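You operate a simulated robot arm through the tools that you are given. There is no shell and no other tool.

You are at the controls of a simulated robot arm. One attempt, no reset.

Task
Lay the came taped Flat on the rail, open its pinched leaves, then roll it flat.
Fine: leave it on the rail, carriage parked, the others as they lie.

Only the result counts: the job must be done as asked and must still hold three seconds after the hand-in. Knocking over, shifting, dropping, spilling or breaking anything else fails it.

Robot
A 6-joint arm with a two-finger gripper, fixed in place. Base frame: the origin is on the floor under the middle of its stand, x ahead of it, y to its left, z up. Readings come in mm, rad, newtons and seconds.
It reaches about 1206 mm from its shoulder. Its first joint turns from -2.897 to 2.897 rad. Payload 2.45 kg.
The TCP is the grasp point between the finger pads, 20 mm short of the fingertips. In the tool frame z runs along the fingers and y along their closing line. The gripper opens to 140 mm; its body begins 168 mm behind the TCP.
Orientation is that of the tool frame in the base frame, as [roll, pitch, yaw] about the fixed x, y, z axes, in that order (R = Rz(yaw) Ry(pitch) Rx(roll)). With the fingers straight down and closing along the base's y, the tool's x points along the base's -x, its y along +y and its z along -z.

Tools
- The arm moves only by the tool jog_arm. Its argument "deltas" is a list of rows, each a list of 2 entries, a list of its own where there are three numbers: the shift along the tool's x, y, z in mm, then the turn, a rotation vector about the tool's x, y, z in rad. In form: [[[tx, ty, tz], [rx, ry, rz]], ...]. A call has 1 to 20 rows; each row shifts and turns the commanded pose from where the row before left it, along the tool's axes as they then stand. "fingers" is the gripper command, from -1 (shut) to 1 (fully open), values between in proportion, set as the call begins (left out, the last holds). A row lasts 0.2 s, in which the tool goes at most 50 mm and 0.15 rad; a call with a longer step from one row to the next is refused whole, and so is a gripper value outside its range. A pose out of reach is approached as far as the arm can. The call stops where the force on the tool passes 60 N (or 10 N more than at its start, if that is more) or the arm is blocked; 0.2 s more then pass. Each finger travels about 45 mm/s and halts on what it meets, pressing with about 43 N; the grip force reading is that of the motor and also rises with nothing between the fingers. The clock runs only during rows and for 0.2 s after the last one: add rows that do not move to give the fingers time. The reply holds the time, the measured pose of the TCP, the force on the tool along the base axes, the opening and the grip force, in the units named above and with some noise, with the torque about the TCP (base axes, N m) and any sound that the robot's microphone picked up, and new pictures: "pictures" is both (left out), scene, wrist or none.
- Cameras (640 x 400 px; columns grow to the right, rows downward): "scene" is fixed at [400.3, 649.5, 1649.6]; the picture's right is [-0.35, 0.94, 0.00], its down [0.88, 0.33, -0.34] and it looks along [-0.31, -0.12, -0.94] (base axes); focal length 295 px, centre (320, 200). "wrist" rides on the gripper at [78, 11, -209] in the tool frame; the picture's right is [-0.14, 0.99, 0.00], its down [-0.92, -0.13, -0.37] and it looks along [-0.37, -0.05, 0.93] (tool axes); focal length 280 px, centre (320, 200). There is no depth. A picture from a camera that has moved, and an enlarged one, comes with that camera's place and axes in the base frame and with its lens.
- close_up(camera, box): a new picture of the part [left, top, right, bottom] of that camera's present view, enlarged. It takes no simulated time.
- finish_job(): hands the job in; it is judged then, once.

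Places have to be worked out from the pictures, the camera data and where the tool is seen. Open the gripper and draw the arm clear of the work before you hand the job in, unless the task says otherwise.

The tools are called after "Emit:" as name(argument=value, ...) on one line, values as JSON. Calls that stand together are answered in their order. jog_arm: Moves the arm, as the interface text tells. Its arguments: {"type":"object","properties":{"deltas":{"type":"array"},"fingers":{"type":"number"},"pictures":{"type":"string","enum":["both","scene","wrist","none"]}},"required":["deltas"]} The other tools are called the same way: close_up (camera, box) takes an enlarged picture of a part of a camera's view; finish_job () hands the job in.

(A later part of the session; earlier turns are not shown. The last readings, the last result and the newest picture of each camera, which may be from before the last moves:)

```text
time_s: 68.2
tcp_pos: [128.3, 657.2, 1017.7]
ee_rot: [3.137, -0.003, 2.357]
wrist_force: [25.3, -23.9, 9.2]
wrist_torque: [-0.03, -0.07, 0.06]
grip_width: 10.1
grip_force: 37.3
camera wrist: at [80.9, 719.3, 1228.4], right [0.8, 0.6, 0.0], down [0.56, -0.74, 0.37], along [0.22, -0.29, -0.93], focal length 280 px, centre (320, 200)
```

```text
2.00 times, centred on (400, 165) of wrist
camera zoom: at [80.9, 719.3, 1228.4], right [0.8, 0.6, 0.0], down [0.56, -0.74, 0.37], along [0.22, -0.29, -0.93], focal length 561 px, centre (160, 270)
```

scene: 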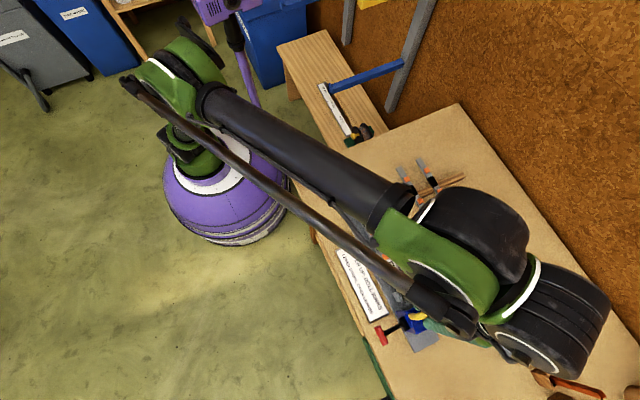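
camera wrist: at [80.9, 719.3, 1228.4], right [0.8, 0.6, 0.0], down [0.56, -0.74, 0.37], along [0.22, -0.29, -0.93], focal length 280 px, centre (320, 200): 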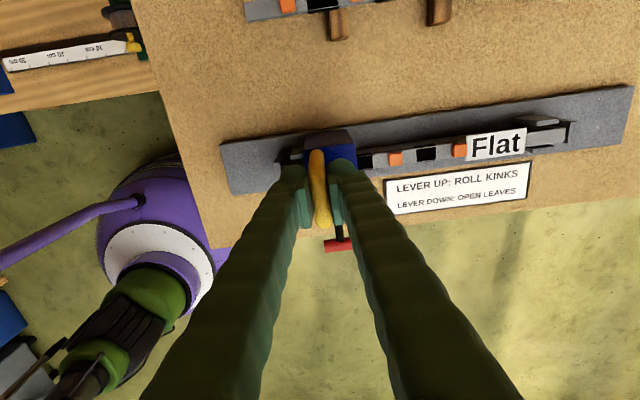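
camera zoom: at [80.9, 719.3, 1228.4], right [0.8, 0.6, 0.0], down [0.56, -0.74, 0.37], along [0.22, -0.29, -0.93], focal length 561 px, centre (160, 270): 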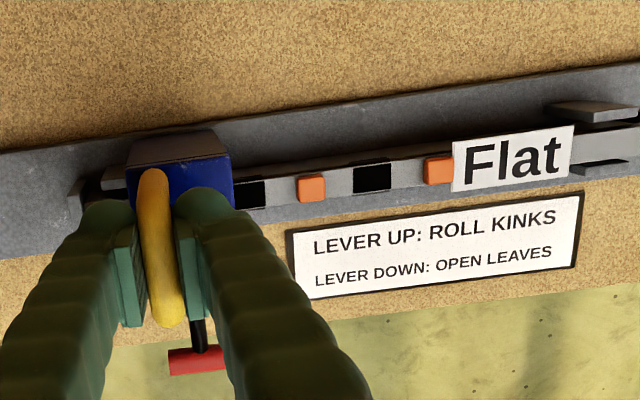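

Emit:
close_up(camera="wrist", box=[350, 130, 480, 190])

Emit:
close_up(camera="wrist", box=[240, 0, 480, 60])

Emit:
close_up(camera="scene", box=[340, 180, 430, 310])

```text
4.92 times, centred on (415, 160) of wrist
camera zoom: at [80.9, 719.3, 1228.4], right [0.8, 0.6, 0.0], down [0.56, -0.74, 0.37], along [0.22, -0.29, -0.93], focal length 1380 px, centre (-148, 397)
```

zoom: 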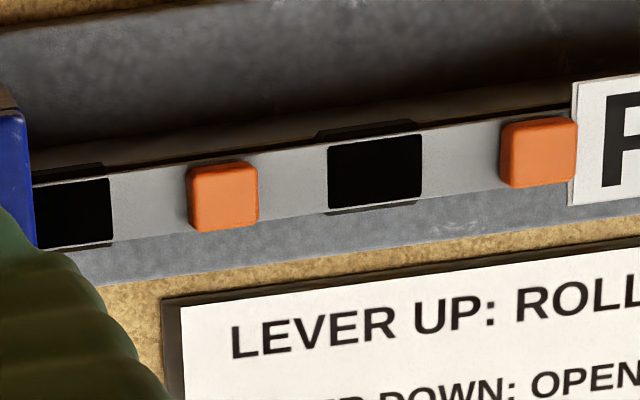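

```text
2.67 times, centred on (360, 30) of wrist
camera zoom: at [80.9, 719.3, 1228.4], right [0.8, 0.6, 0.0], down [0.56, -0.74, 0.37], along [0.22, -0.29, -0.93], focal length 748 px, centre (213, 653)
```

zoom: 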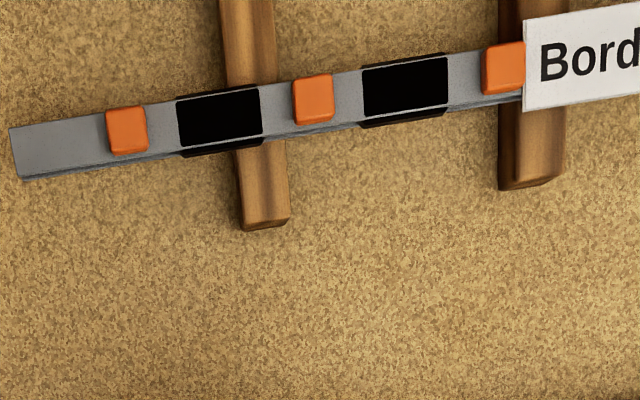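

```text
3.08 times, centred on (385, 245) of scene
camera zoom: at [400.3, 649.5, 1649.6], right [-0.35, 0.94, 0.0], down [0.88, 0.33, -0.34], along [-0.31, -0.12, -0.94], focal length 906 px, centre (120, 62)
```

zoom: 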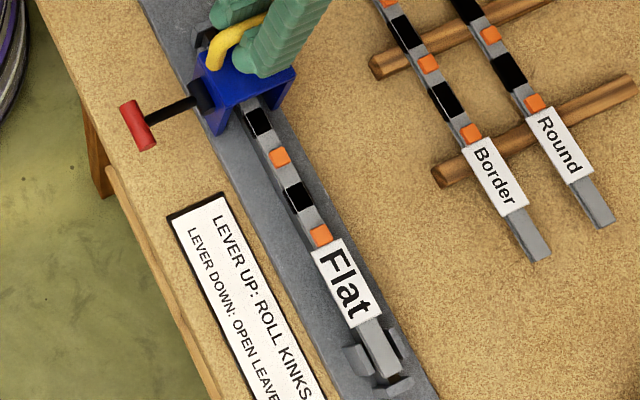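

Compared with the untouched Border came (32 mm bands), Flat's black bands have shrunk to about 21.6 mm after this pass, so the leaves are opening progressively. More than one lever-down pass may be needed. I'll relieve the side load and finish the pass to the far end.

Emit:
jog_arm(deltas=[[[-1.0, 0, -0.2], [0, 0, 0]], [[-0.8, 0, 0], [0, 0, 0]], [[0, 0, 0], [0, 0, 0]]], pictures="none")

Emit:
jog_arm(deltas=[[[0, -10, 0], [0, 0, 0]], [[0, -10, 0], [0, 0, 0]], [[0, -10, 0], [0, 0, 0]], [[0, 0, 0], [0, 0, 0]]], pictures="none")

```text
time_s: 69.0
tcp_pos: [127.0, 656.4, 1017.8]
ee_rot: [3.138, -0.003, 2.358]
wrist_force: [5.5, -3.1, 23.9]
wrist_torque: [0.25, 0.21, -0.01]
grip_width: 9.9
grip_force: 37.3
```

```text
time_s: 70.0
tcp_pos: [106.3, 636.3, 1018.1]
ee_rot: [3.141, -0.002, 2.357]
wrist_force: [1.5, -0.6, 3.8]
wrist_torque: [0.2, 0.23, 0.02]
grip_width: 9.6
grip_force: 37.2
```

Forces are near zero now. I'll continue the last 45 mm so the carriage clears the came's far end.

Emit:
jog_arm(deltas=[[[0, -10, 0], [0, 0, 0]], [[0, -10, 0], [0, 0, 0]], [[0, -10, 0], [0, 0, 0]], [[0, -8, 0], [0, 0, 0]], [[0, -7, 0], [0, 0, 0]], [[0, 0, 0], [0, 0, 0]]], pictures="both")

Emit:
close_up(camera="wrist", box=[340, 100, 560, 200])

Emit:
close_up(camera="scene", box=[320, 160, 430, 310])

```text
time_s: 71.5
tcp_pos: [75.0, 602.2, 1017.5]
ee_rot: [3.136, -0.001, 2.356]
wrist_force: [-7.0, 8.5, 8.2]
wrist_torque: [0.27, 0.27, -0.01]
grip_width: 10.0
grip_force: 37.0
camera wrist: at [26.9, 666.0, 1227.1], right [0.8, 0.6, 0.0], down [0.56, -0.74, 0.37], along [0.22, -0.29, -0.93], focal length 280 px, centre (320, 200)
```

scene: 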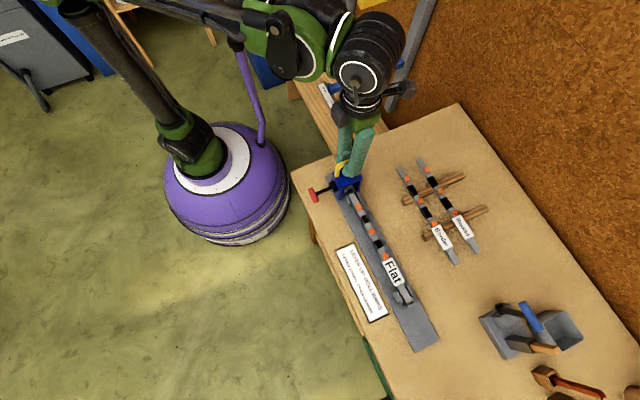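
wrist: 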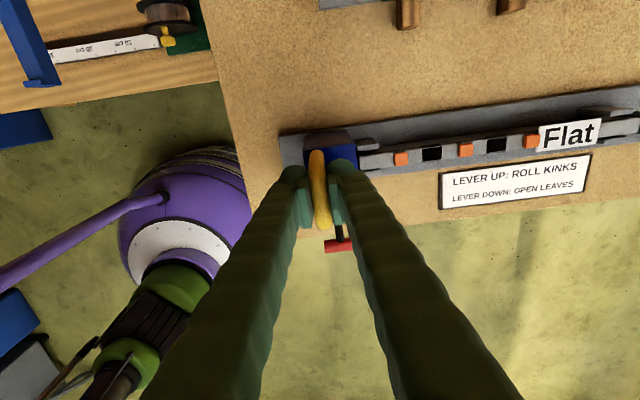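

```text
2.91 times, centred on (450, 150) of wrist
camera zoom: at [26.9, 666.0, 1227.1], right [0.8, 0.6, 0.0], down [0.56, -0.74, 0.37], along [0.22, -0.29, -0.93], focal length 816 px, centre (-58, 346)
```

zoom: 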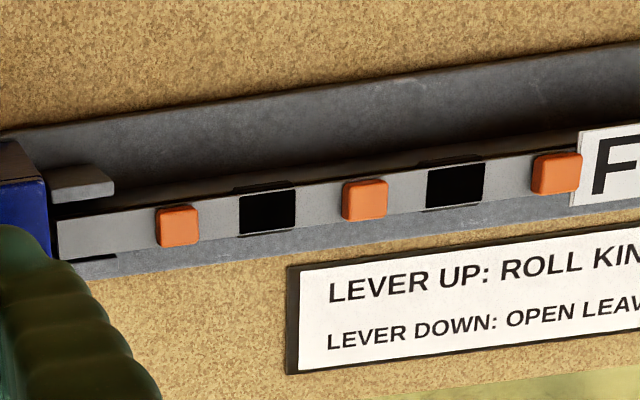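

```text
2.67 times, centred on (375, 235) of scene
camera zoom: at [400.3, 649.5, 1649.6], right [-0.35, 0.94, 0.0], down [0.88, 0.33, -0.34], along [-0.31, -0.12, -0.94], focal length 786 px, centre (173, 107)
```

zoom: 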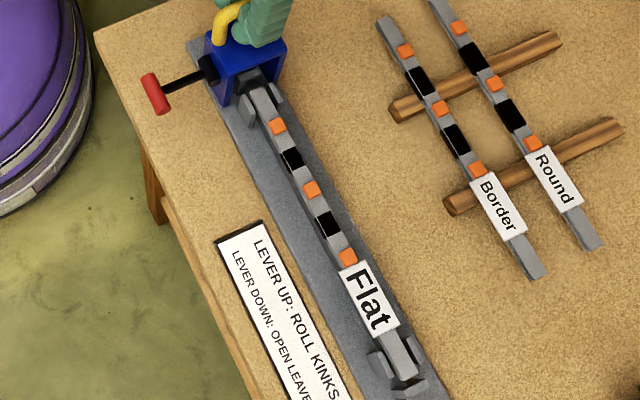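

Both of Flat's bands have shrunk from about 32 to 22 mm with one pass, so repeated lever-down passes are needed. I'll return toward the parking end with the lever still down and see whether this counts as another opening pass.

Emit:
jog_arm(deltas=[[[0.3, 10, -0.3], [0, 0, 0]], [[0.04, 10, -0.06], [0, 0, 0]], [[0.04, 10, -0.06], [0, 0, 0]], [[0.04, 10, -0.06], [0, 0, 0]], [[0.04, 10, -0.06], [0, 0, 0]], [[0.04, 10, -0.06], [0, 0, 0]], [[0.04, 10, -0.06], [0, 0, 0]], [[0.04, 10, -0.06], [0, 0, 0]], [[0, 0, 0], [0, 0, 0]]], pictures="none")

```text
time_s: 73.5
tcp_pos: [131.6, 660.2, 1016.8]
ee_rot: [3.141, -0.001, 2.355]
wrist_force: [-6.0, 5.1, -33.2]
wrist_torque: [-0.16, -0.12, 0.06]
grip_width: 9.7
grip_force: 37.3
```

Emit:
jog_arm(deltas=[[[0.3, 0, 1.0], [0, 0, 0]], [[0, 10, 0], [0, 0, 0]], [[0, 10, 0], [0, 0, 0]], [[0, 10, 0], [0, 0, 0]], [[0, 10, 0], [0, 0, 0]], [[0, 0, 0], [0, 0, 0]]], pictures="none")

```text
time_s: 74.8
tcp_pos: [161.1, 687.9, 1016.9]
ee_rot: [3.139, 0.001, 2.355]
wrist_force: [-4.5, 3.4, 15.0]
wrist_torque: [0.06, 0.0, 0.07]
grip_width: 9.7
grip_force: 37.6
```

Loads are moderate. I'll continue the return pass.

Emit:
jog_arm(deltas=[[[0.3, 10, -0.4], [0, 0, 0]], [[0, 10, 0], [0, 0, 0]], [[0, 10, 0], [0, 0, 0]], [[0, 10, 0], [0, 0, 0]], [[0, 10, 0], [0, 0, 0]], [[0, 10, 0], [0, 0, 0]], [[0, 0, 0], [0, 0, 0]]], pictures="wrist")

Emit:
close_up(camera="wrist", box=[160, 110, 480, 250])

```text
time_s: 76.5
tcp_pos: [200.4, 729.8, 1016.5]
ee_rot: [3.136, -0.001, 2.356]
wrist_force: [-5.3, 4.3, 10.9]
wrist_torque: [0.14, 0.18, 0.05]
grip_width: 9.6
grip_force: 37.2
camera wrist: at [153.9, 792.6, 1227.2], right [0.8, 0.6, 0.0], down [0.56, -0.74, 0.37], along [0.22, -0.29, -0.93], focal length 280 px, centre (320, 200)
```

wrist: 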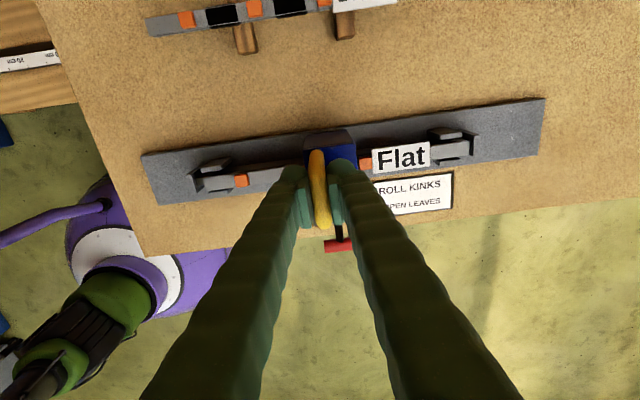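

```text
2.00 times, centred on (320, 180) of wrist
camera zoom: at [153.9, 792.6, 1227.2], right [0.8, 0.6, 0.0], down [0.56, -0.74, 0.37], along [0.22, -0.29, -0.93], focal length 561 px, centre (320, 240)
```

zoom: 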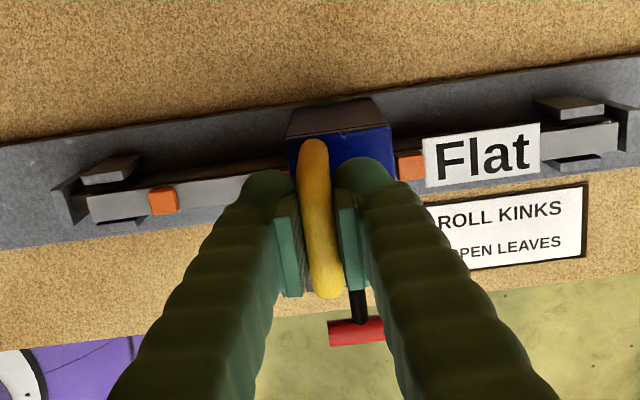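

The first band (black1) has disappeared after the second pass, so two passes open it fully. I'll continue the return so the second band gets its second pass too.

Emit:
jog_arm(deltas=[[[0.2, 10, -0.3], [0, 0, 0]], [[0, 10, 0], [0, 0, 0]], [[0, 10, 0], [0, 0, 0]], [[0, 10, 0], [0, 0, 0]], [[0, 10, 0], [0, 0, 0]], [[0, 10, 0], [0, 0, 0]], [[0, 0, 0], [0, 0, 0]]], pictures="none")

```text
time_s: 78.0
tcp_pos: [245.8, 772.8, 1017.6]
ee_rot: [3.139, -0.001, 2.356]
wrist_force: [-2.6, 0.2, -37.3]
wrist_torque: [-0.3, -0.3, 0.07]
grip_width: 10.1
grip_force: 37.4
```

Emit:
jog_arm(deltas=[[[0, 0, 0.7], [0, 0, 0]], [[0, 0, 0.6], [0, 0, 0]], [[0, 10, 0], [0, 0, 0]], [[0, 10, 0], [0, 0, 0]], [[0, 10, 0], [0, 0, 0]], [[0, 0, 0], [0, 0, 0]]], pictures="wrist")

Emit:
close_up(camera="wrist", box=[90, 100, 410, 250])

```text
time_s: 79.5
tcp_pos: [266.0, 794.0, 1019.1]
ee_rot: [3.137, -0.003, 2.355]
wrist_force: [-0.7, 0.9, 24.5]
wrist_torque: [0.03, 0.05, 0.08]
grip_width: 10.0
grip_force: 36.9
camera wrist: at [218.1, 856.5, 1227.4], right [0.8, 0.6, 0.0], down [0.56, -0.74, 0.37], along [0.22, -0.29, -0.93], focal length 280 px, centre (320, 200)
```

wrist: 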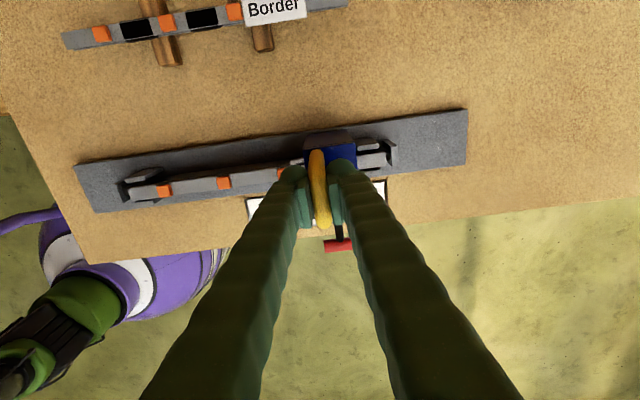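

```text
2.00 times, centred on (250, 175) of wrist
camera zoom: at [218.1, 856.5, 1227.4], right [0.8, 0.6, 0.0], down [0.56, -0.74, 0.37], along [0.22, -0.29, -0.93], focal length 561 px, centre (460, 250)
```

zoom: 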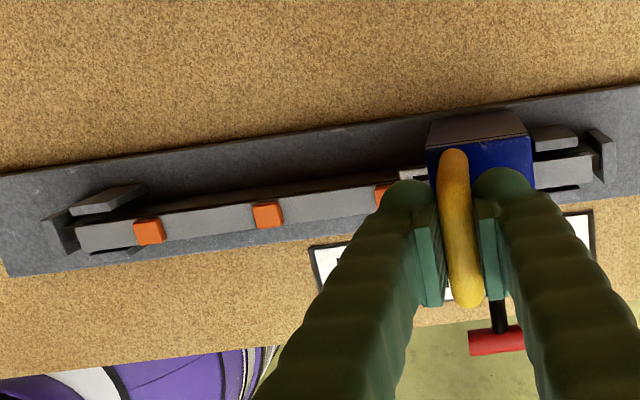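

Both black bands are gone, so the leaves are fully open, and the three orange kinks remain. I'll bring the carriage the rest of the way back to its parking end.

Emit:
jog_arm(deltas=[[[0, 0, -0.7], [0, 0, 0]], [[0, 10, 0], [0, 0, 0]], [[0, 10, 0], [0, 0, 0]], [[0, 10, 0], [0, 0, 0]], [[0, 10, 0], [0, 0, 0]], [[0, 10, 0], [0, 0, 0]], [[0, 10, 0], [0, 0, 0]], [[0, 0, 0], [0, 0, 0]]], pictures="none")

```text
time_s: 81.2
tcp_pos: [309.4, 837.1, 1018.6]
ee_rot: [3.14, -0.001, 2.354]
wrist_force: [10.0, -11.4, -38.6]
wrist_torque: [-0.43, -0.39, 0.11]
grip_width: 9.8
grip_force: 37.6
```

Emit:
jog_arm(deltas=[[[-0.6, 0, 0.7], [0, 0, 0]], [[0, 0, 0.6], [0, 0, 0]], [[0, 10, 0], [0, 0, 0]], [[0, 10, 0], [0, 0, 0]], [[0, 10, 0], [0, 0, 0]], [[0, 10, 0], [0, 0, 0]], [[0, 0, 0], [0, 0, 0]]], pictures="wrist")

Emit:
close_up(camera="wrist", box=[130, 100, 450, 270])

```text
time_s: 82.8
tcp_pos: [337.1, 865.3, 1017.7]
ee_rot: [3.137, -0.003, 2.356]
wrist_force: [4.8, -7.4, 5.4]
wrist_torque: [0.13, 0.15, 0.09]
grip_width: 9.9
grip_force: 37.4
camera wrist: at [289.8, 928.2, 1227.5], right [0.8, 0.6, 0.0], down [0.56, -0.74, 0.37], along [0.22, -0.29, -0.93], focal length 280 px, centre (320, 200)
```

wrist: 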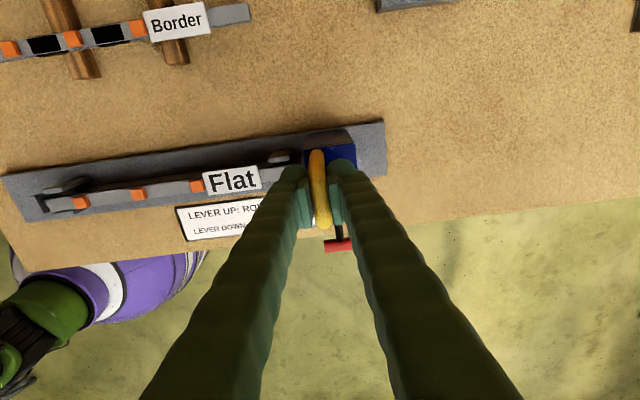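

```text
2.00 times, centred on (290, 185) of wrist
camera zoom: at [289.8, 928.2, 1227.5], right [0.8, 0.6, 0.0], down [0.56, -0.74, 0.37], along [0.22, -0.29, -0.93], focal length 561 px, centre (380, 230)
```

zoom: 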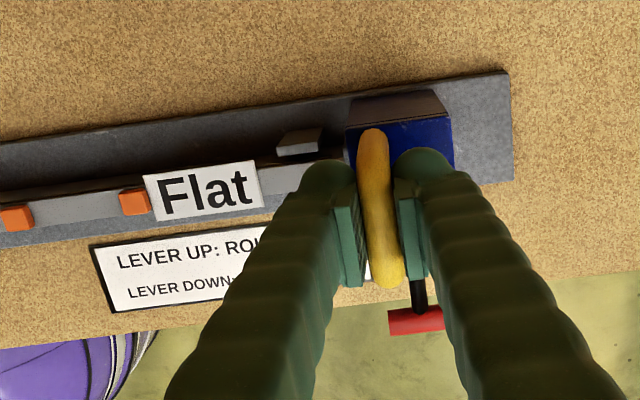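

About 30 mm remains to the original parking spot (handle u≈881). I'll move there gently.

Emit:
jog_arm(deltas=[[[-0.3, 8, 0], [0, 0, 0]], [[0, 8, 0], [0, 0, 0]], [[0, 8, 0], [0, 0, 0]], [[0, 6, 0], [0, 0, 0]], [[0, 0, 0], [0, 0, 0]]], pictures="wrist")

Emit:
close_up(camera="wrist", box=[130, 100, 450, 270])

```text
time_s: 84.0
tcp_pos: [358.1, 885.9, 1016.6]
ee_rot: [3.138, -0.002, 2.355]
wrist_force: [-4.0, 3.2, 2.9]
wrist_torque: [0.1, 0.1, 0.07]
grip_width: 9.8
grip_force: 37.0
camera wrist: at [310.6, 949.1, 1227.5], right [0.8, 0.6, 0.0], down [0.56, -0.74, 0.37], along [0.22, -0.29, -0.93], focal length 280 px, centre (320, 200)
```

wrist: 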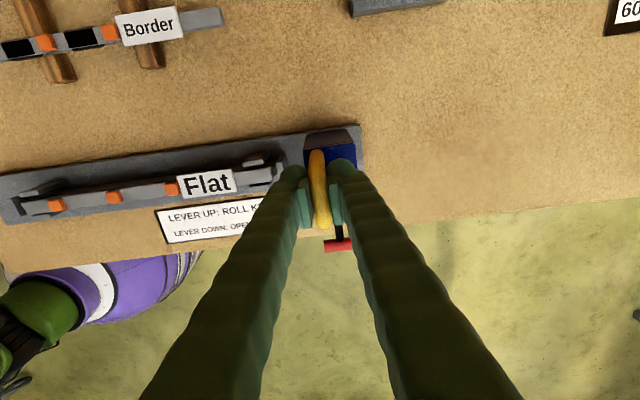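

```text
2.00 times, centred on (290, 185) of wrist
camera zoom: at [310.6, 949.1, 1227.5], right [0.8, 0.6, 0.0], down [0.56, -0.74, 0.37], along [0.22, -0.29, -0.93], focal length 561 px, centre (380, 230)
```

zoom: 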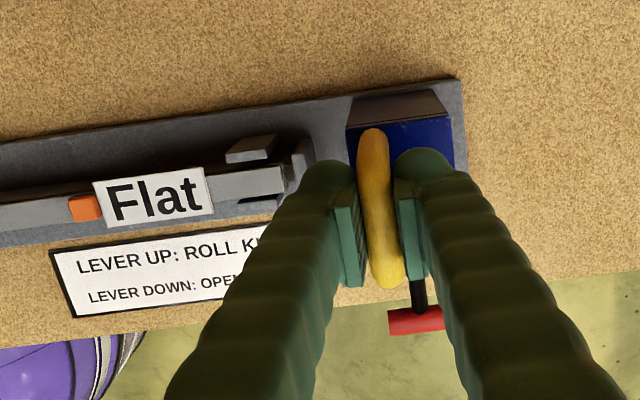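

The carriage is back at about its parking spot. Now the lever must go up for rolling. I'll release the handle, rise, retreat in front of the table and turn the gripper back so its fingers close in the vertical plane across the lever.

Emit:
jog_arm(deltas=[[[0, 0, 0], [0, 0, 0]], [[0, 0, 0], [0, 0, 0]], [[0, 0, 0], [0, 0, 0]], [[0, 0, -20], [0, 0, 0]], [[0, 0, -30], [0, 0, 0]], [[0, 0, -40], [0, 0, 0]], [[0, 0, 0], [0, 0, 0]]], fingers=-0.4, pictures="both")

Emit:
close_up(camera="wrist", box=[0, 80, 400, 240])

```text
time_s: 85.7
tcp_pos: [359.7, 882.9, 1109.6]
ee_rot: [3.14, -0.001, 2.356]
wrist_force: [0.1, 0.3, -1.2]
wrist_torque: [0.0, 0.0, -0.02]
grip_width: 41.9
grip_force: 0.1
camera wrist: at [311.9, 946.9, 1319.3], right [0.8, 0.6, 0.0], down [0.56, -0.74, 0.37], along [0.22, -0.29, -0.93], focal length 280 px, centre (320, 200)
```

scene: 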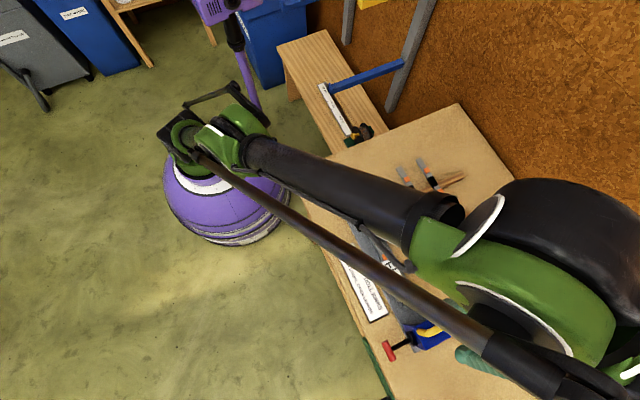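
wrist: 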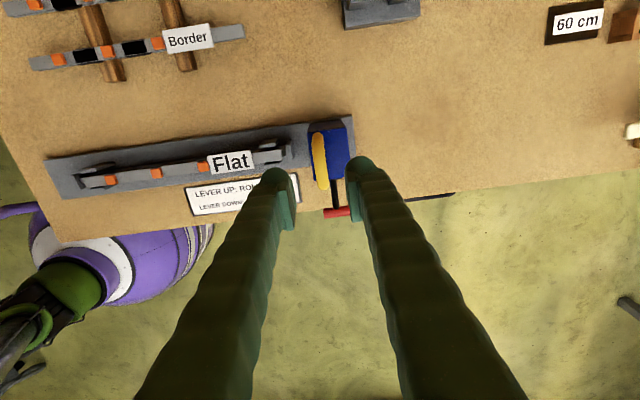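

```text
1.60 times, centred on (200, 160) of wrist
camera zoom: at [311.9, 946.9, 1319.3], right [0.8, 0.6, 0.0], down [0.56, -0.74, 0.37], along [0.22, -0.29, -0.93], focal length 449 px, centre (512, 264)
```

zoom: 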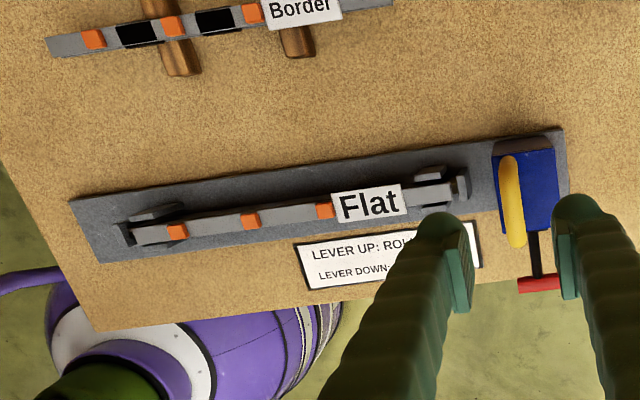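

The Flat came is now plain grey with only three kinks left. I'll retreat to the front of the table, rotate back by 90° and tilt about 70°, so a finger can come under the lever knob from the front.

Emit:
jog_arm(deltas=[[[-45, 0, 0], [0, 0, 0]], [[-45, 0, 0], [0, 0, 0]], [[-45, 0, 0], [0, 0, 0]], [[-45, 0, 0], [0, 0, 0]], [[-40, 0, 0], [0, 0, 0]], [[0, 0, 0], [0, 0, -0.1428]], [[0, 0, 0], [0, 0, -0.1428]], [[0, 0, 0], [0, 0, -0.1428]], [[0, 0, 0], [0, 0, -0.1428]], [[0, 0, 0], [0, 0, -0.1428]], [[0, 0, 0], [0, 0, -0.1428]], [[0, 0, 0], [0, 0, -0.1428]], [[0, 0, 0], [0, 0, -0.1428]], [[0, 0, 0], [0, 0, -0.1428]], [[0, 0, 0], [0, 0, -0.1428]], [[0, 0, 0], [0, 0, -0.1428]], [[0, 0, 0], [0, 0, 0]]], pictures="none")

Emit:
jog_arm(deltas=[[[0, 0, 0], [-0.1356, 0, 0]], [[0, 0, 0], [-0.1356, 0, 0]], [[0, 0, 0], [-0.1356, 0, 0]], [[0, 0, 0], [-0.1356, 0, 0]], [[0, 0, 0], [-0.1356, 0, 0]], [[0, 0, 0], [-0.1356, 0, 0]], [[0, 0, 0], [-0.1356, 0, 0]], [[0, 0, 0], [-0.1356, 0, 0]], [[0, 0, 0], [-0.1356, 0, 0]], [[0, 0, 0], [0, 0, 0]]], pictures="both")

```text
time_s: 89.2
tcp_pos: [514.0, 729.9, 1107.0]
ee_rot: [3.139, 0.002, -2.356]
wrist_force: [-0.2, 0.1, -0.3]
wrist_torque: [0.03, 0.02, -0.03]
grip_width: 41.8
grip_force: 0.2
```

```text
time_s: 91.5
tcp_pos: [514.4, 728.9, 1106.9]
ee_rot: [1.918, 0.002, -2.356]
wrist_force: [-0.5, 1.3, 0.2]
wrist_torque: [0.0, 0.01, 0.01]
grip_width: 42.1
grip_force: 0.1
camera wrist: at [595.3, 537.7, 1187.9], right [-0.14, 0.33, 0.93], down [0.93, 0.37, 0.01], along [-0.35, 0.86, -0.36], focal length 280 px, centre (320, 200)
```

scene: 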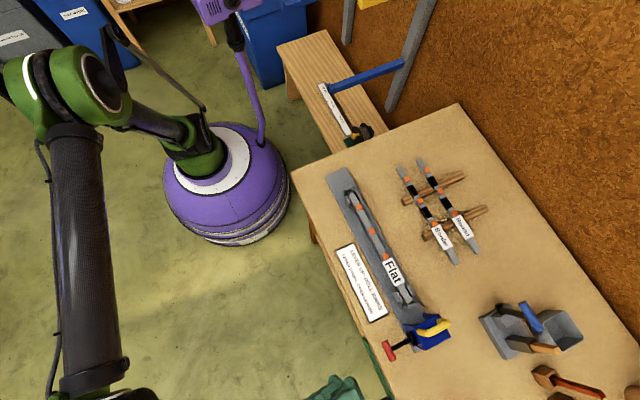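
wrist: 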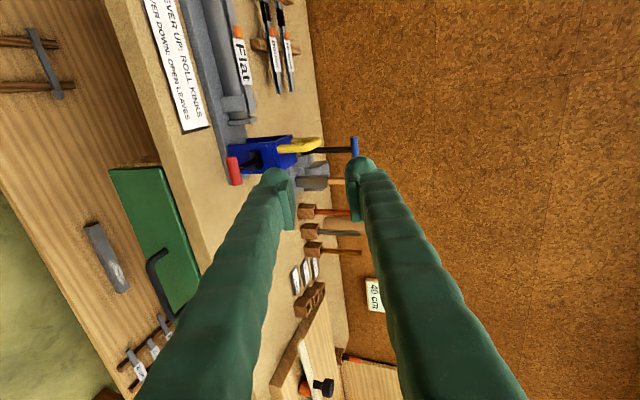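

The tool is now tilted about 70°. I'll lower it to a standoff in front of the knob (about 60 mm short) and verify the geometry with the camera.

Emit:
jog_arm(deltas=[[[-4, -40, 0], [0, 0, 0]], [[-4, -40, 0], [0, 0, 0]], [[-4, -39.5, 0], [0, 0, 0]], [[0, 0, 40], [0, 0, 0]], [[0, 0, 40], [0, 0, 0]], [[0, 0, 32], [0, 0, 0]], [[0, 0, 0], [0, 0, 0]]], fingers=-0.37, pictures="both")

Emit:
close_up(camera="wrist", box=[230, 90, 400, 220])

Emit:
close_up(camera="scene", box=[360, 280, 480, 390])

```text
time_s: 93.0
tcp_pos: [476.8, 783.7, 958.4]
ee_rot: [1.92, 0.002, -2.357]
wrist_force: [-0.7, -0.5, 0.9]
wrist_torque: [0.04, -0.01, -0.01]
grip_width: 44.0
grip_force: 0.2
camera wrist: at [557.1, 592.4, 1039.3], right [-0.14, 0.34, 0.93], down [0.93, 0.37, 0.01], along [-0.35, 0.86, -0.36], focal length 280 px, centre (320, 200)
```

scene: 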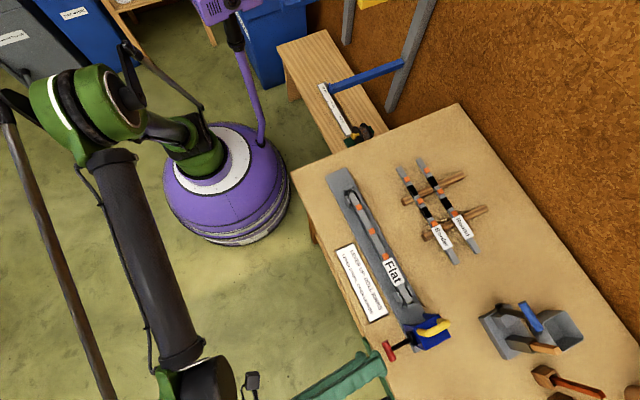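
wrist: 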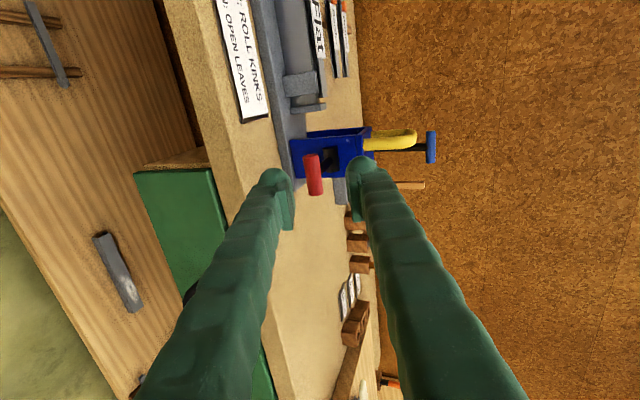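

```text
3.08 times, centred on (315, 155) of wrist
camera zoom: at [557.1, 592.4, 1039.3], right [-0.14, 0.34, 0.93], down [0.93, 0.37, 0.01], along [-0.35, 0.86, -0.36], focal length 863 px, centre (335, 338)
```

zoom: 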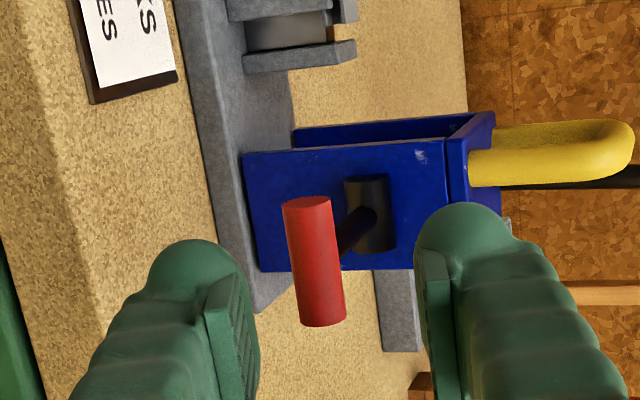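

```text
3.64 times, centred on (420, 335) of scene
camera zoom: at [400.3, 649.5, 1649.6], right [-0.35, 0.94, 0.0], down [0.88, 0.33, -0.34], along [-0.31, -0.12, -0.94], focal length 1071 px, centre (-44, -291)
```

zoom: 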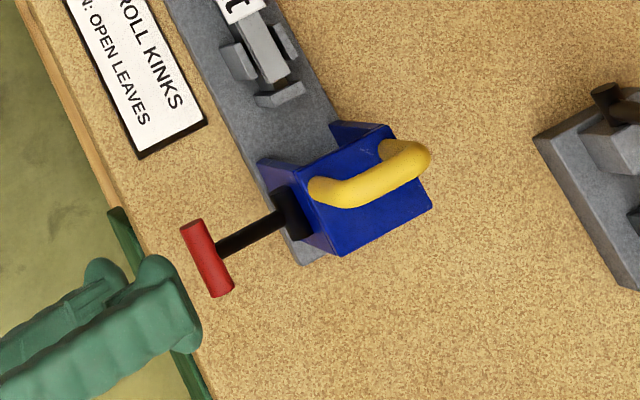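

The triangulated knob position (v≈278, z≈928) lies about 67 mm ahead and nearer the lower finger, with about 8 mm clearance. I'll advance 60 mm so the lower finger passes beneath the knob.

Emit:
jog_arm(deltas=[[[0, 0, 20], [0, 0, 0]], [[0, 0, 20], [0, 0, 0]], [[0, 0, 12], [0, 0, 0]], [[0, 0, 8], [0, 0, 0]], [[0, 0, 0], [0, 0, 0]]], pictures="both")

Emit:
close_up(camera="wrist", box=[230, 90, 400, 220])

Emit:
close_up(camera="scene", box=[360, 280, 480, 390])

```text
time_s: 94.2
tcp_pos: [437.0, 822.9, 936.5]
ee_rot: [1.921, 0.002, -2.358]
wrist_force: [0.2, -0.5, 0.1]
wrist_torque: [0.01, -0.02, -0.01]
grip_width: 44.1
grip_force: 0.1
camera wrist: at [518.2, 631.8, 1018.7], right [-0.14, 0.34, 0.93], down [0.93, 0.37, 0.01], along [-0.35, 0.86, -0.36], focal length 280 px, centre (320, 200)
```

scene: 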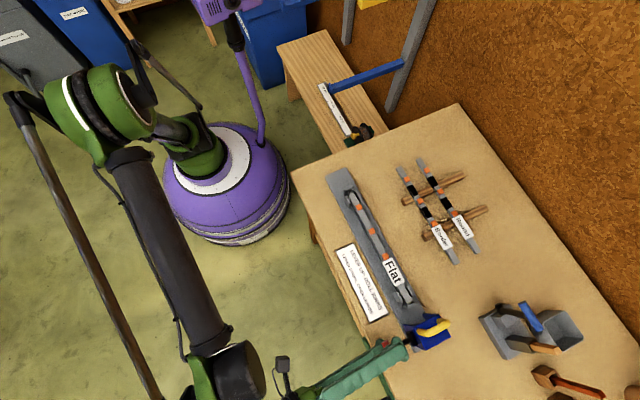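
wrist: 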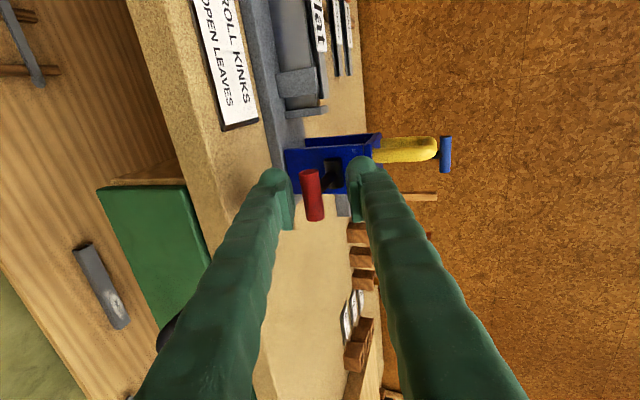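

```text
3.08 times, centred on (315, 155) of wrist
camera zoom: at [518.2, 631.8, 1018.7], right [-0.14, 0.34, 0.93], down [0.93, 0.37, 0.01], along [-0.35, 0.86, -0.36], focal length 863 px, centre (335, 338)
```

zoom: 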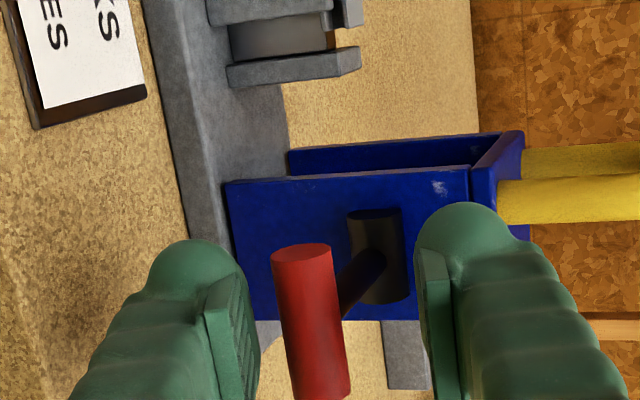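

```text
3.64 times, centred on (420, 335) of scene
camera zoom: at [400.3, 649.5, 1649.6], right [-0.35, 0.94, 0.0], down [0.88, 0.33, -0.34], along [-0.31, -0.12, -0.94], focal length 1071 px, centre (-44, -291)
```

zoom: 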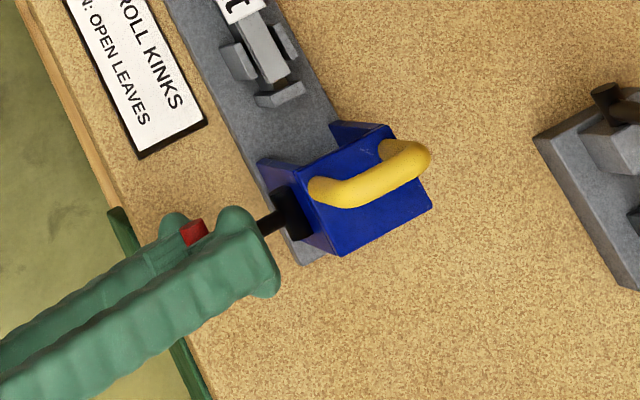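

The knob is cleanly between the two fingers with no contact. To avoid the upper finger meeting the yellow handle later, I'll shift +15 mm along the knob (u≈906) and narrow the fork to about 32 mm.

Emit:
jog_arm(deltas=[[[-7.5, 0, 0], [0, 0, 0]], [[-7.5, 0, 0], [0, 0, 0]], [[0, 0, 0], [0, 0, 0]], [[0, 0, 0], [0, 0, 0]]], fingers=-0.543, pictures="none")

Emit:
close_up(camera="wrist", box=[230, 90, 400, 220])

```text
time_s: 95.2
tcp_pos: [447.9, 834.3, 938.5]
ee_rot: [1.92, 0.003, -2.358]
wrist_force: [1.2, -0.4, 0.0]
wrist_torque: [-0.02, -0.03, 0.01]
grip_width: 31.9
grip_force: 0.1
```

```text
3.08 times, centred on (315, 155) of wrist
camera zoom: at [529.0, 642.5, 1018.7], right [-0.14, 0.34, 0.93], down [0.93, 0.37, 0.01], along [-0.35, 0.86, -0.36], focal length 863 px, centre (335, 338)
```

zoom: 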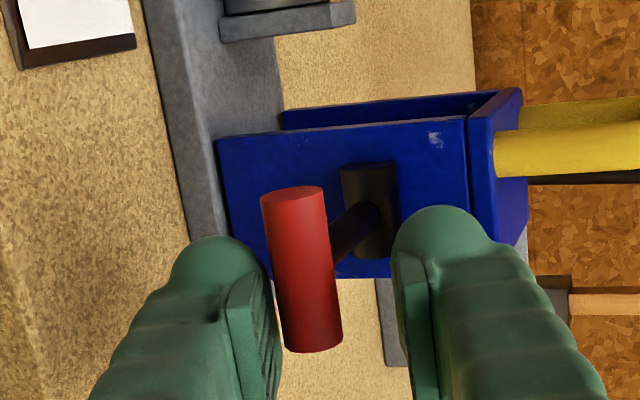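

Now I'll lift: the lower finger pushes the knob up along its arc. First segment with force check.

Emit:
jog_arm(deltas=[[[0, 2, 0], [0, 0, 0]], [[0, 3.6, -1.2], [0, 0, 0]], [[0, 3.6, -1.2], [0, 0, 0]], [[0, 3.6, -1.2], [0, 0, 0]], [[0, 3.6, -1.2], [0, 0, 0]], [[0, 0, 0], [0, 0, 0]]], pictures="none")

Emit:
close_up(camera="wrist", box=[230, 90, 400, 220])

```text
time_s: 96.7
tcp_pos: [448.1, 836.2, 954.5]
ee_rot: [1.921, 0.002, -2.358]
wrist_force: [0.6, 0.5, -1.1]
wrist_torque: [0.01, -0.02, 0.01]
grip_width: 32.2
grip_force: 0.5
```

```text
3.08 times, centred on (315, 155) of wrist
camera zoom: at [528.9, 644.6, 1035.1], right [-0.14, 0.33, 0.93], down [0.93, 0.37, 0.01], along [-0.35, 0.86, -0.36], focal length 863 px, centre (335, 338)
```

zoom: 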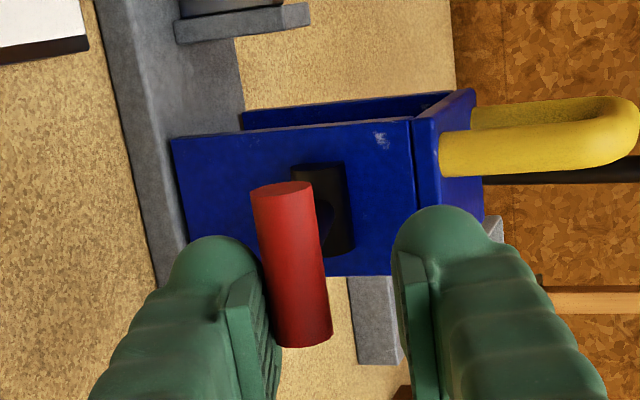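

The lever rises freely. I'll continue up the arc.

Emit:
jog_arm(deltas=[[[0, 3.6, -0.1], [0, 0, 0]], [[0, 3.6, -0.1], [0, 0, 0]], [[0, 3.6, -0.1], [0, 0, 0]], [[0, 3.5, -0.1], [0, 0, 0]], [[0, 3.5, 0.7], [0, 0, 0]], [[0, 3.5, 0.8], [0, 0, 0]], [[0, 3.5, 0.8], [0, 0, 0]], [[0, 3.5, 0.8], [0, 0, 0]], [[0, 0, 0], [0, 0, 0]]], pictures="none")

Emit:
close_up(camera="wrist", box=[230, 90, 400, 220])

Emit:
close_up(camera="scene", box=[360, 280, 480, 390])

```text
time_s: 98.7
tcp_pos: [438.5, 843.8, 979.4]
ee_rot: [1.921, 0.004, -2.358]
wrist_force: [0.6, -0.6, -1.0]
wrist_torque: [-0.01, 0.0, -0.02]
grip_width: 32.4
grip_force: 0.4
```

```text
3.08 times, centred on (315, 155) of wrist
camera zoom: at [519.3, 652.9, 1060.7], right [-0.14, 0.34, 0.93], down [0.93, 0.37, 0.01], along [-0.35, 0.86, -0.36], focal length 863 px, centre (335, 338)
```

zoom: 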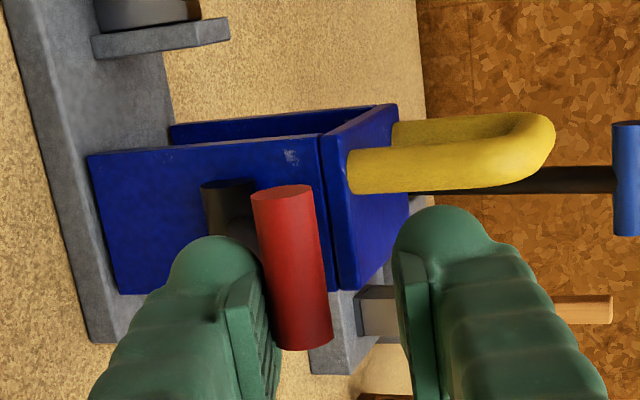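

```text
3.64 times, centred on (420, 335) of scene
camera zoom: at [400.3, 649.5, 1649.6], right [-0.35, 0.94, 0.0], down [0.88, 0.33, -0.34], along [-0.31, -0.12, -0.94], focal length 1071 px, centre (-44, -291)
```

zoom: 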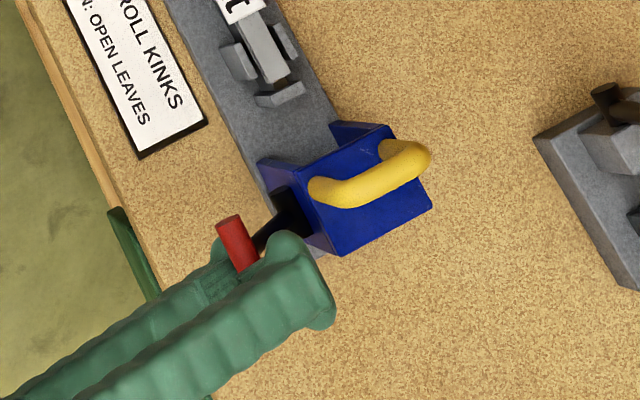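

Emit:
jog_arm(deltas=[[[0, 2.9, 1.3], [0, 0, 0]], [[0, 2.9, 1.3], [0, 0, 0]], [[0, 2.8, 1.4], [0, 0, 0]], [[0, 2.6, 1.8], [0, 0, 0]], [[0, 2.6, 1.8], [0, 0, 0]], [[0, 2.6, 1.9], [0, 0, 0]], [[0, 0, 0], [0, 0, 0]]], pictures="none")

Emit:
close_up(camera="wrist", box=[230, 90, 400, 220])

Emit:
close_up(camera="scene", box=[360, 280, 480, 390])

```text
time_s: 100.2
tcp_pos: [429.9, 852.8, 990.8]
ee_rot: [1.921, 0.0, -2.358]
wrist_force: [3.8, -3.2, -0.6]
wrist_torque: [-0.08, -0.13, 0.05]
grip_width: 33.9
grip_force: 1.4
```

```text
3.08 times, centred on (315, 155) of wrist
camera zoom: at [510.6, 662.1, 1071.5], right [-0.14, 0.34, 0.93], down [0.93, 0.37, 0.01], along [-0.35, 0.86, -0.36], focal length 863 px, centre (335, 338)
```

zoom: 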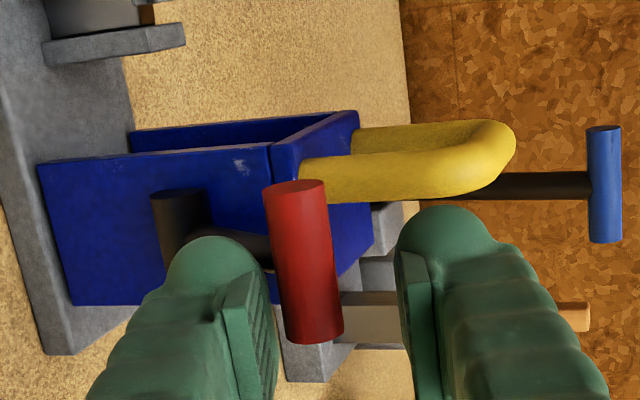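

```text
3.64 times, centred on (420, 335) of scene
camera zoom: at [400.3, 649.5, 1649.6], right [-0.35, 0.94, 0.0], down [0.88, 0.33, -0.34], along [-0.31, -0.12, -0.94], focal length 1071 px, centre (-44, -291)
```

zoom: 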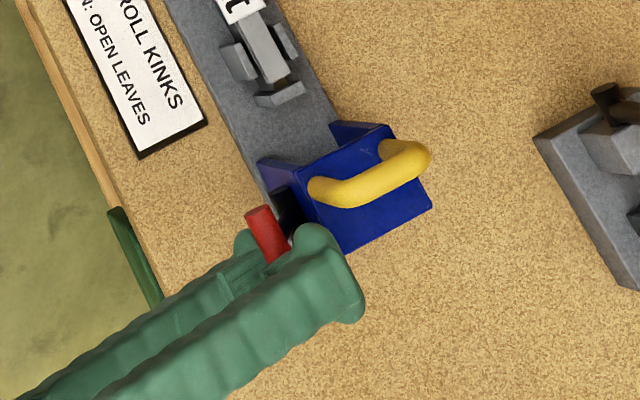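

The lever looks close to its original up position. I'll push a little further to seat it against its upper stop.

Emit:
jog_arm(deltas=[[[0, 2.0, 1.9], [0, 0, 0]], [[0, 2.0, 1.9], [0, 0, 0]], [[0, 2.0, 1.9], [0, 0, 0]], [[0, 0, 0], [0, 0, 0]]], pictures="none")

Emit:
close_up(camera="wrist", box=[230, 90, 400, 220])

Emit:
close_up(camera="scene", box=[360, 280, 480, 390])

```text
time_s: 101.2
tcp_pos: [421.5, 860.5, 995.0]
ee_rot: [1.919, 0.0, -2.354]
wrist_force: [1.6, -3.7, -12.2]
wrist_torque: [0.07, -0.05, 0.09]
grip_width: 40.0
grip_force: 6.2
```

```text
3.08 times, centred on (315, 155) of wrist
camera zoom: at [503.6, 669.1, 1076.0], right [-0.14, 0.34, 0.93], down [0.93, 0.38, 0.01], along [-0.35, 0.86, -0.36], focal length 863 px, centre (335, 338)
```

zoom: 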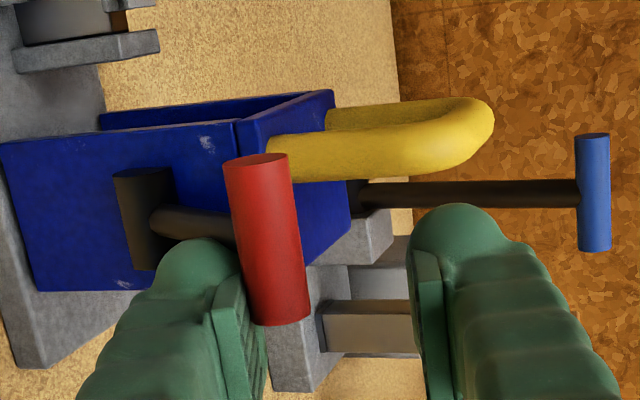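

```text
3.64 times, centred on (420, 335) of scene
camera zoom: at [400.3, 649.5, 1649.6], right [-0.35, 0.94, 0.0], down [0.88, 0.33, -0.34], along [-0.31, -0.12, -0.94], focal length 1071 px, centre (-44, -291)
```

zoom: 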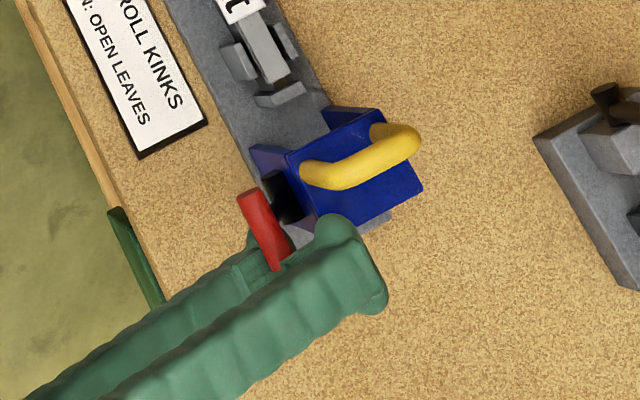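

The lever is up against its stop; the fingers are being pushed back and the carriage crept slightly. I'll ease off and back out along the tool axis.

Emit:
jog_arm(deltas=[[[0, -4, 0], [0, 0, 0]], [[0, -3, 0], [0, 0, 0]], [[0, 0, -15], [0, 0, 0]], [[0, 0, -30], [0, 0, 0]], [[0, 0, -40], [0, 0, 0]], [[0, 0, -40], [0, 0, 0]], [[0, 0, 0], [0, 0, 0]]], pictures="both")

Emit:
close_up(camera="wrist", box=[230, 90, 400, 220])

Emit:
close_up(camera="scene", box=[360, 280, 480, 390])

```text
time_s: 102.8
tcp_pos: [507.4, 775.7, 1033.0]
ee_rot: [1.919, 0.001, -2.358]
wrist_force: [0.3, 0.4, 0.2]
wrist_torque: [0.0, -0.03, -0.01]
grip_width: 31.9
grip_force: 0.0
camera wrist: at [588.1, 583.9, 1113.9], right [-0.14, 0.33, 0.93], down [0.93, 0.37, 0.01], along [-0.35, 0.86, -0.36], focal length 280 px, centre (320, 200)
```

scene: 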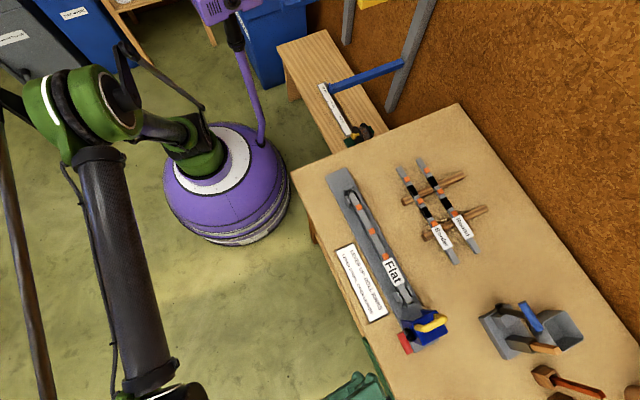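
wrist: 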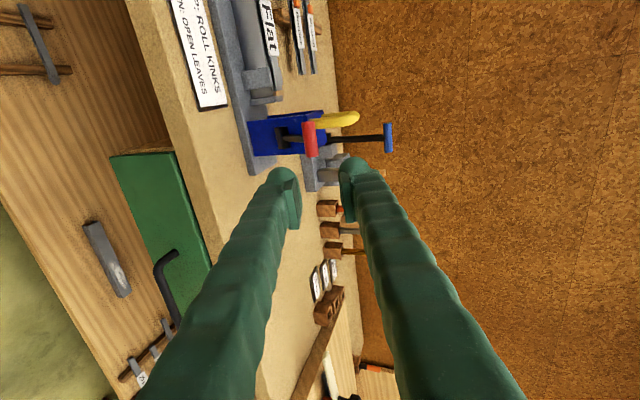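

```text
3.08 times, centred on (315, 155) of wrist
camera zoom: at [588.1, 583.9, 1113.9], right [-0.14, 0.33, 0.93], down [0.93, 0.37, 0.01], along [-0.35, 0.86, -0.36], focal length 863 px, centre (335, 338)
```

zoom: 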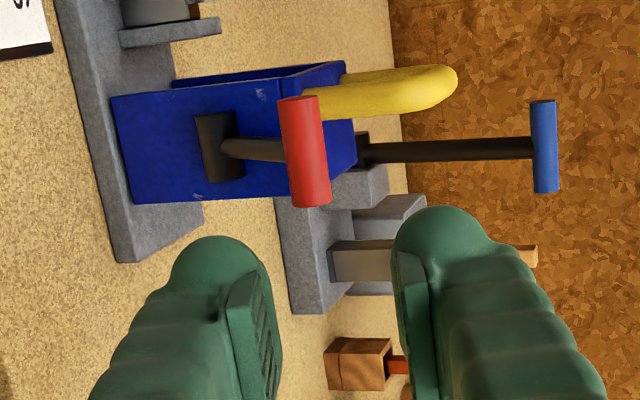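

```text
3.64 times, centred on (420, 335) of scene
camera zoom: at [400.3, 649.5, 1649.6], right [-0.35, 0.94, 0.0], down [0.88, 0.33, -0.34], along [-0.31, -0.12, -0.94], focal length 1071 px, centre (-44, -291)
```

zoom: 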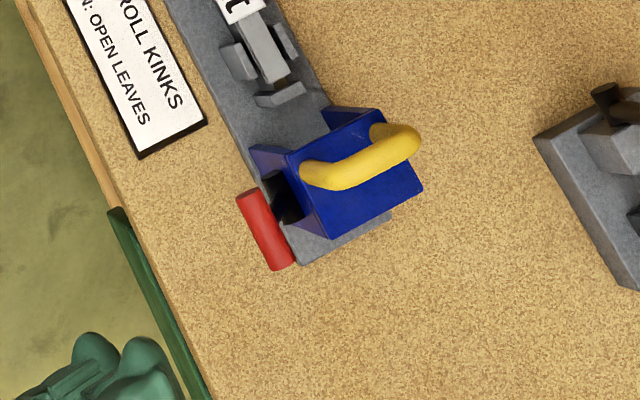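

The lever is back in its original up position relative to the carriage, and the carriage sits about 12 mm short of park. I'll return the gripper to vertical with fingers closing along the rail and go back over the handle.

Emit:
jog_arm(deltas=[[[0, 30, -20], [0, 0, 0]], [[0, 30, 0], [0, 0, 0]], [[0, 0, 0], [0.1356, 0, 0]], [[0, 0, 0], [0.1356, 0, 0]], [[0, 0, 0], [0.1356, 0, 0]], [[0, 0, 0], [0.1356, 0, 0]], [[0, 0, 0], [0.1356, 0, 0]], [[0, 0, 0], [0.1356, 0, 0]], [[0, 0, 0], [0.1356, 0, 0]], [[0, 0, 0], [0.1356, 0, 0]], [[0, 0, 0], [0.1356, 0, 0]], [[0, 0, 0], [0, 0, 0]]], fingers=-0.4, pictures="none")

Emit:
jog_arm(deltas=[[[0, 0, 0], [0, 0, 0.1428]], [[0, 0, 0], [0, 0, 0.1428]], [[0, 0, 0], [0, 0, 0.1428]], [[0, 0, 0], [0, 0, 0.1428]], [[0, 0, 0], [0, 0, 0.1428]], [[0, 0, 0], [0, 0, 0.1428]], [[0, 0, 0], [0, 0, 0.1428]], [[0, 0, 0], [0, 0, 0.1428]], [[0, 0, 0], [0, 0, 0.1428]], [[0, 0, 0], [0, 0, 0.1428]], [[0, 0, 0], [0, 0, 0.1428]], [[0, 0, 0], [0, 0, 0]]], pictures="none")

```text
time_s: 105.5
tcp_pos: [505.4, 776.5, 1093.7]
ee_rot: [3.141, 0.005, -2.358]
wrist_force: [0.7, 0.1, 0.2]
wrist_torque: [-0.01, 0.02, 0.03]
grip_width: 41.9
grip_force: 0.1
```

```text
time_s: 108.0
tcp_pos: [506.3, 775.4, 1093.9]
ee_rot: [3.14, -0.004, 2.354]
wrist_force: [-0.8, 0.6, 0.9]
wrist_torque: [-0.04, 0.01, 0.02]
grip_width: 42.1
grip_force: 0.1
```

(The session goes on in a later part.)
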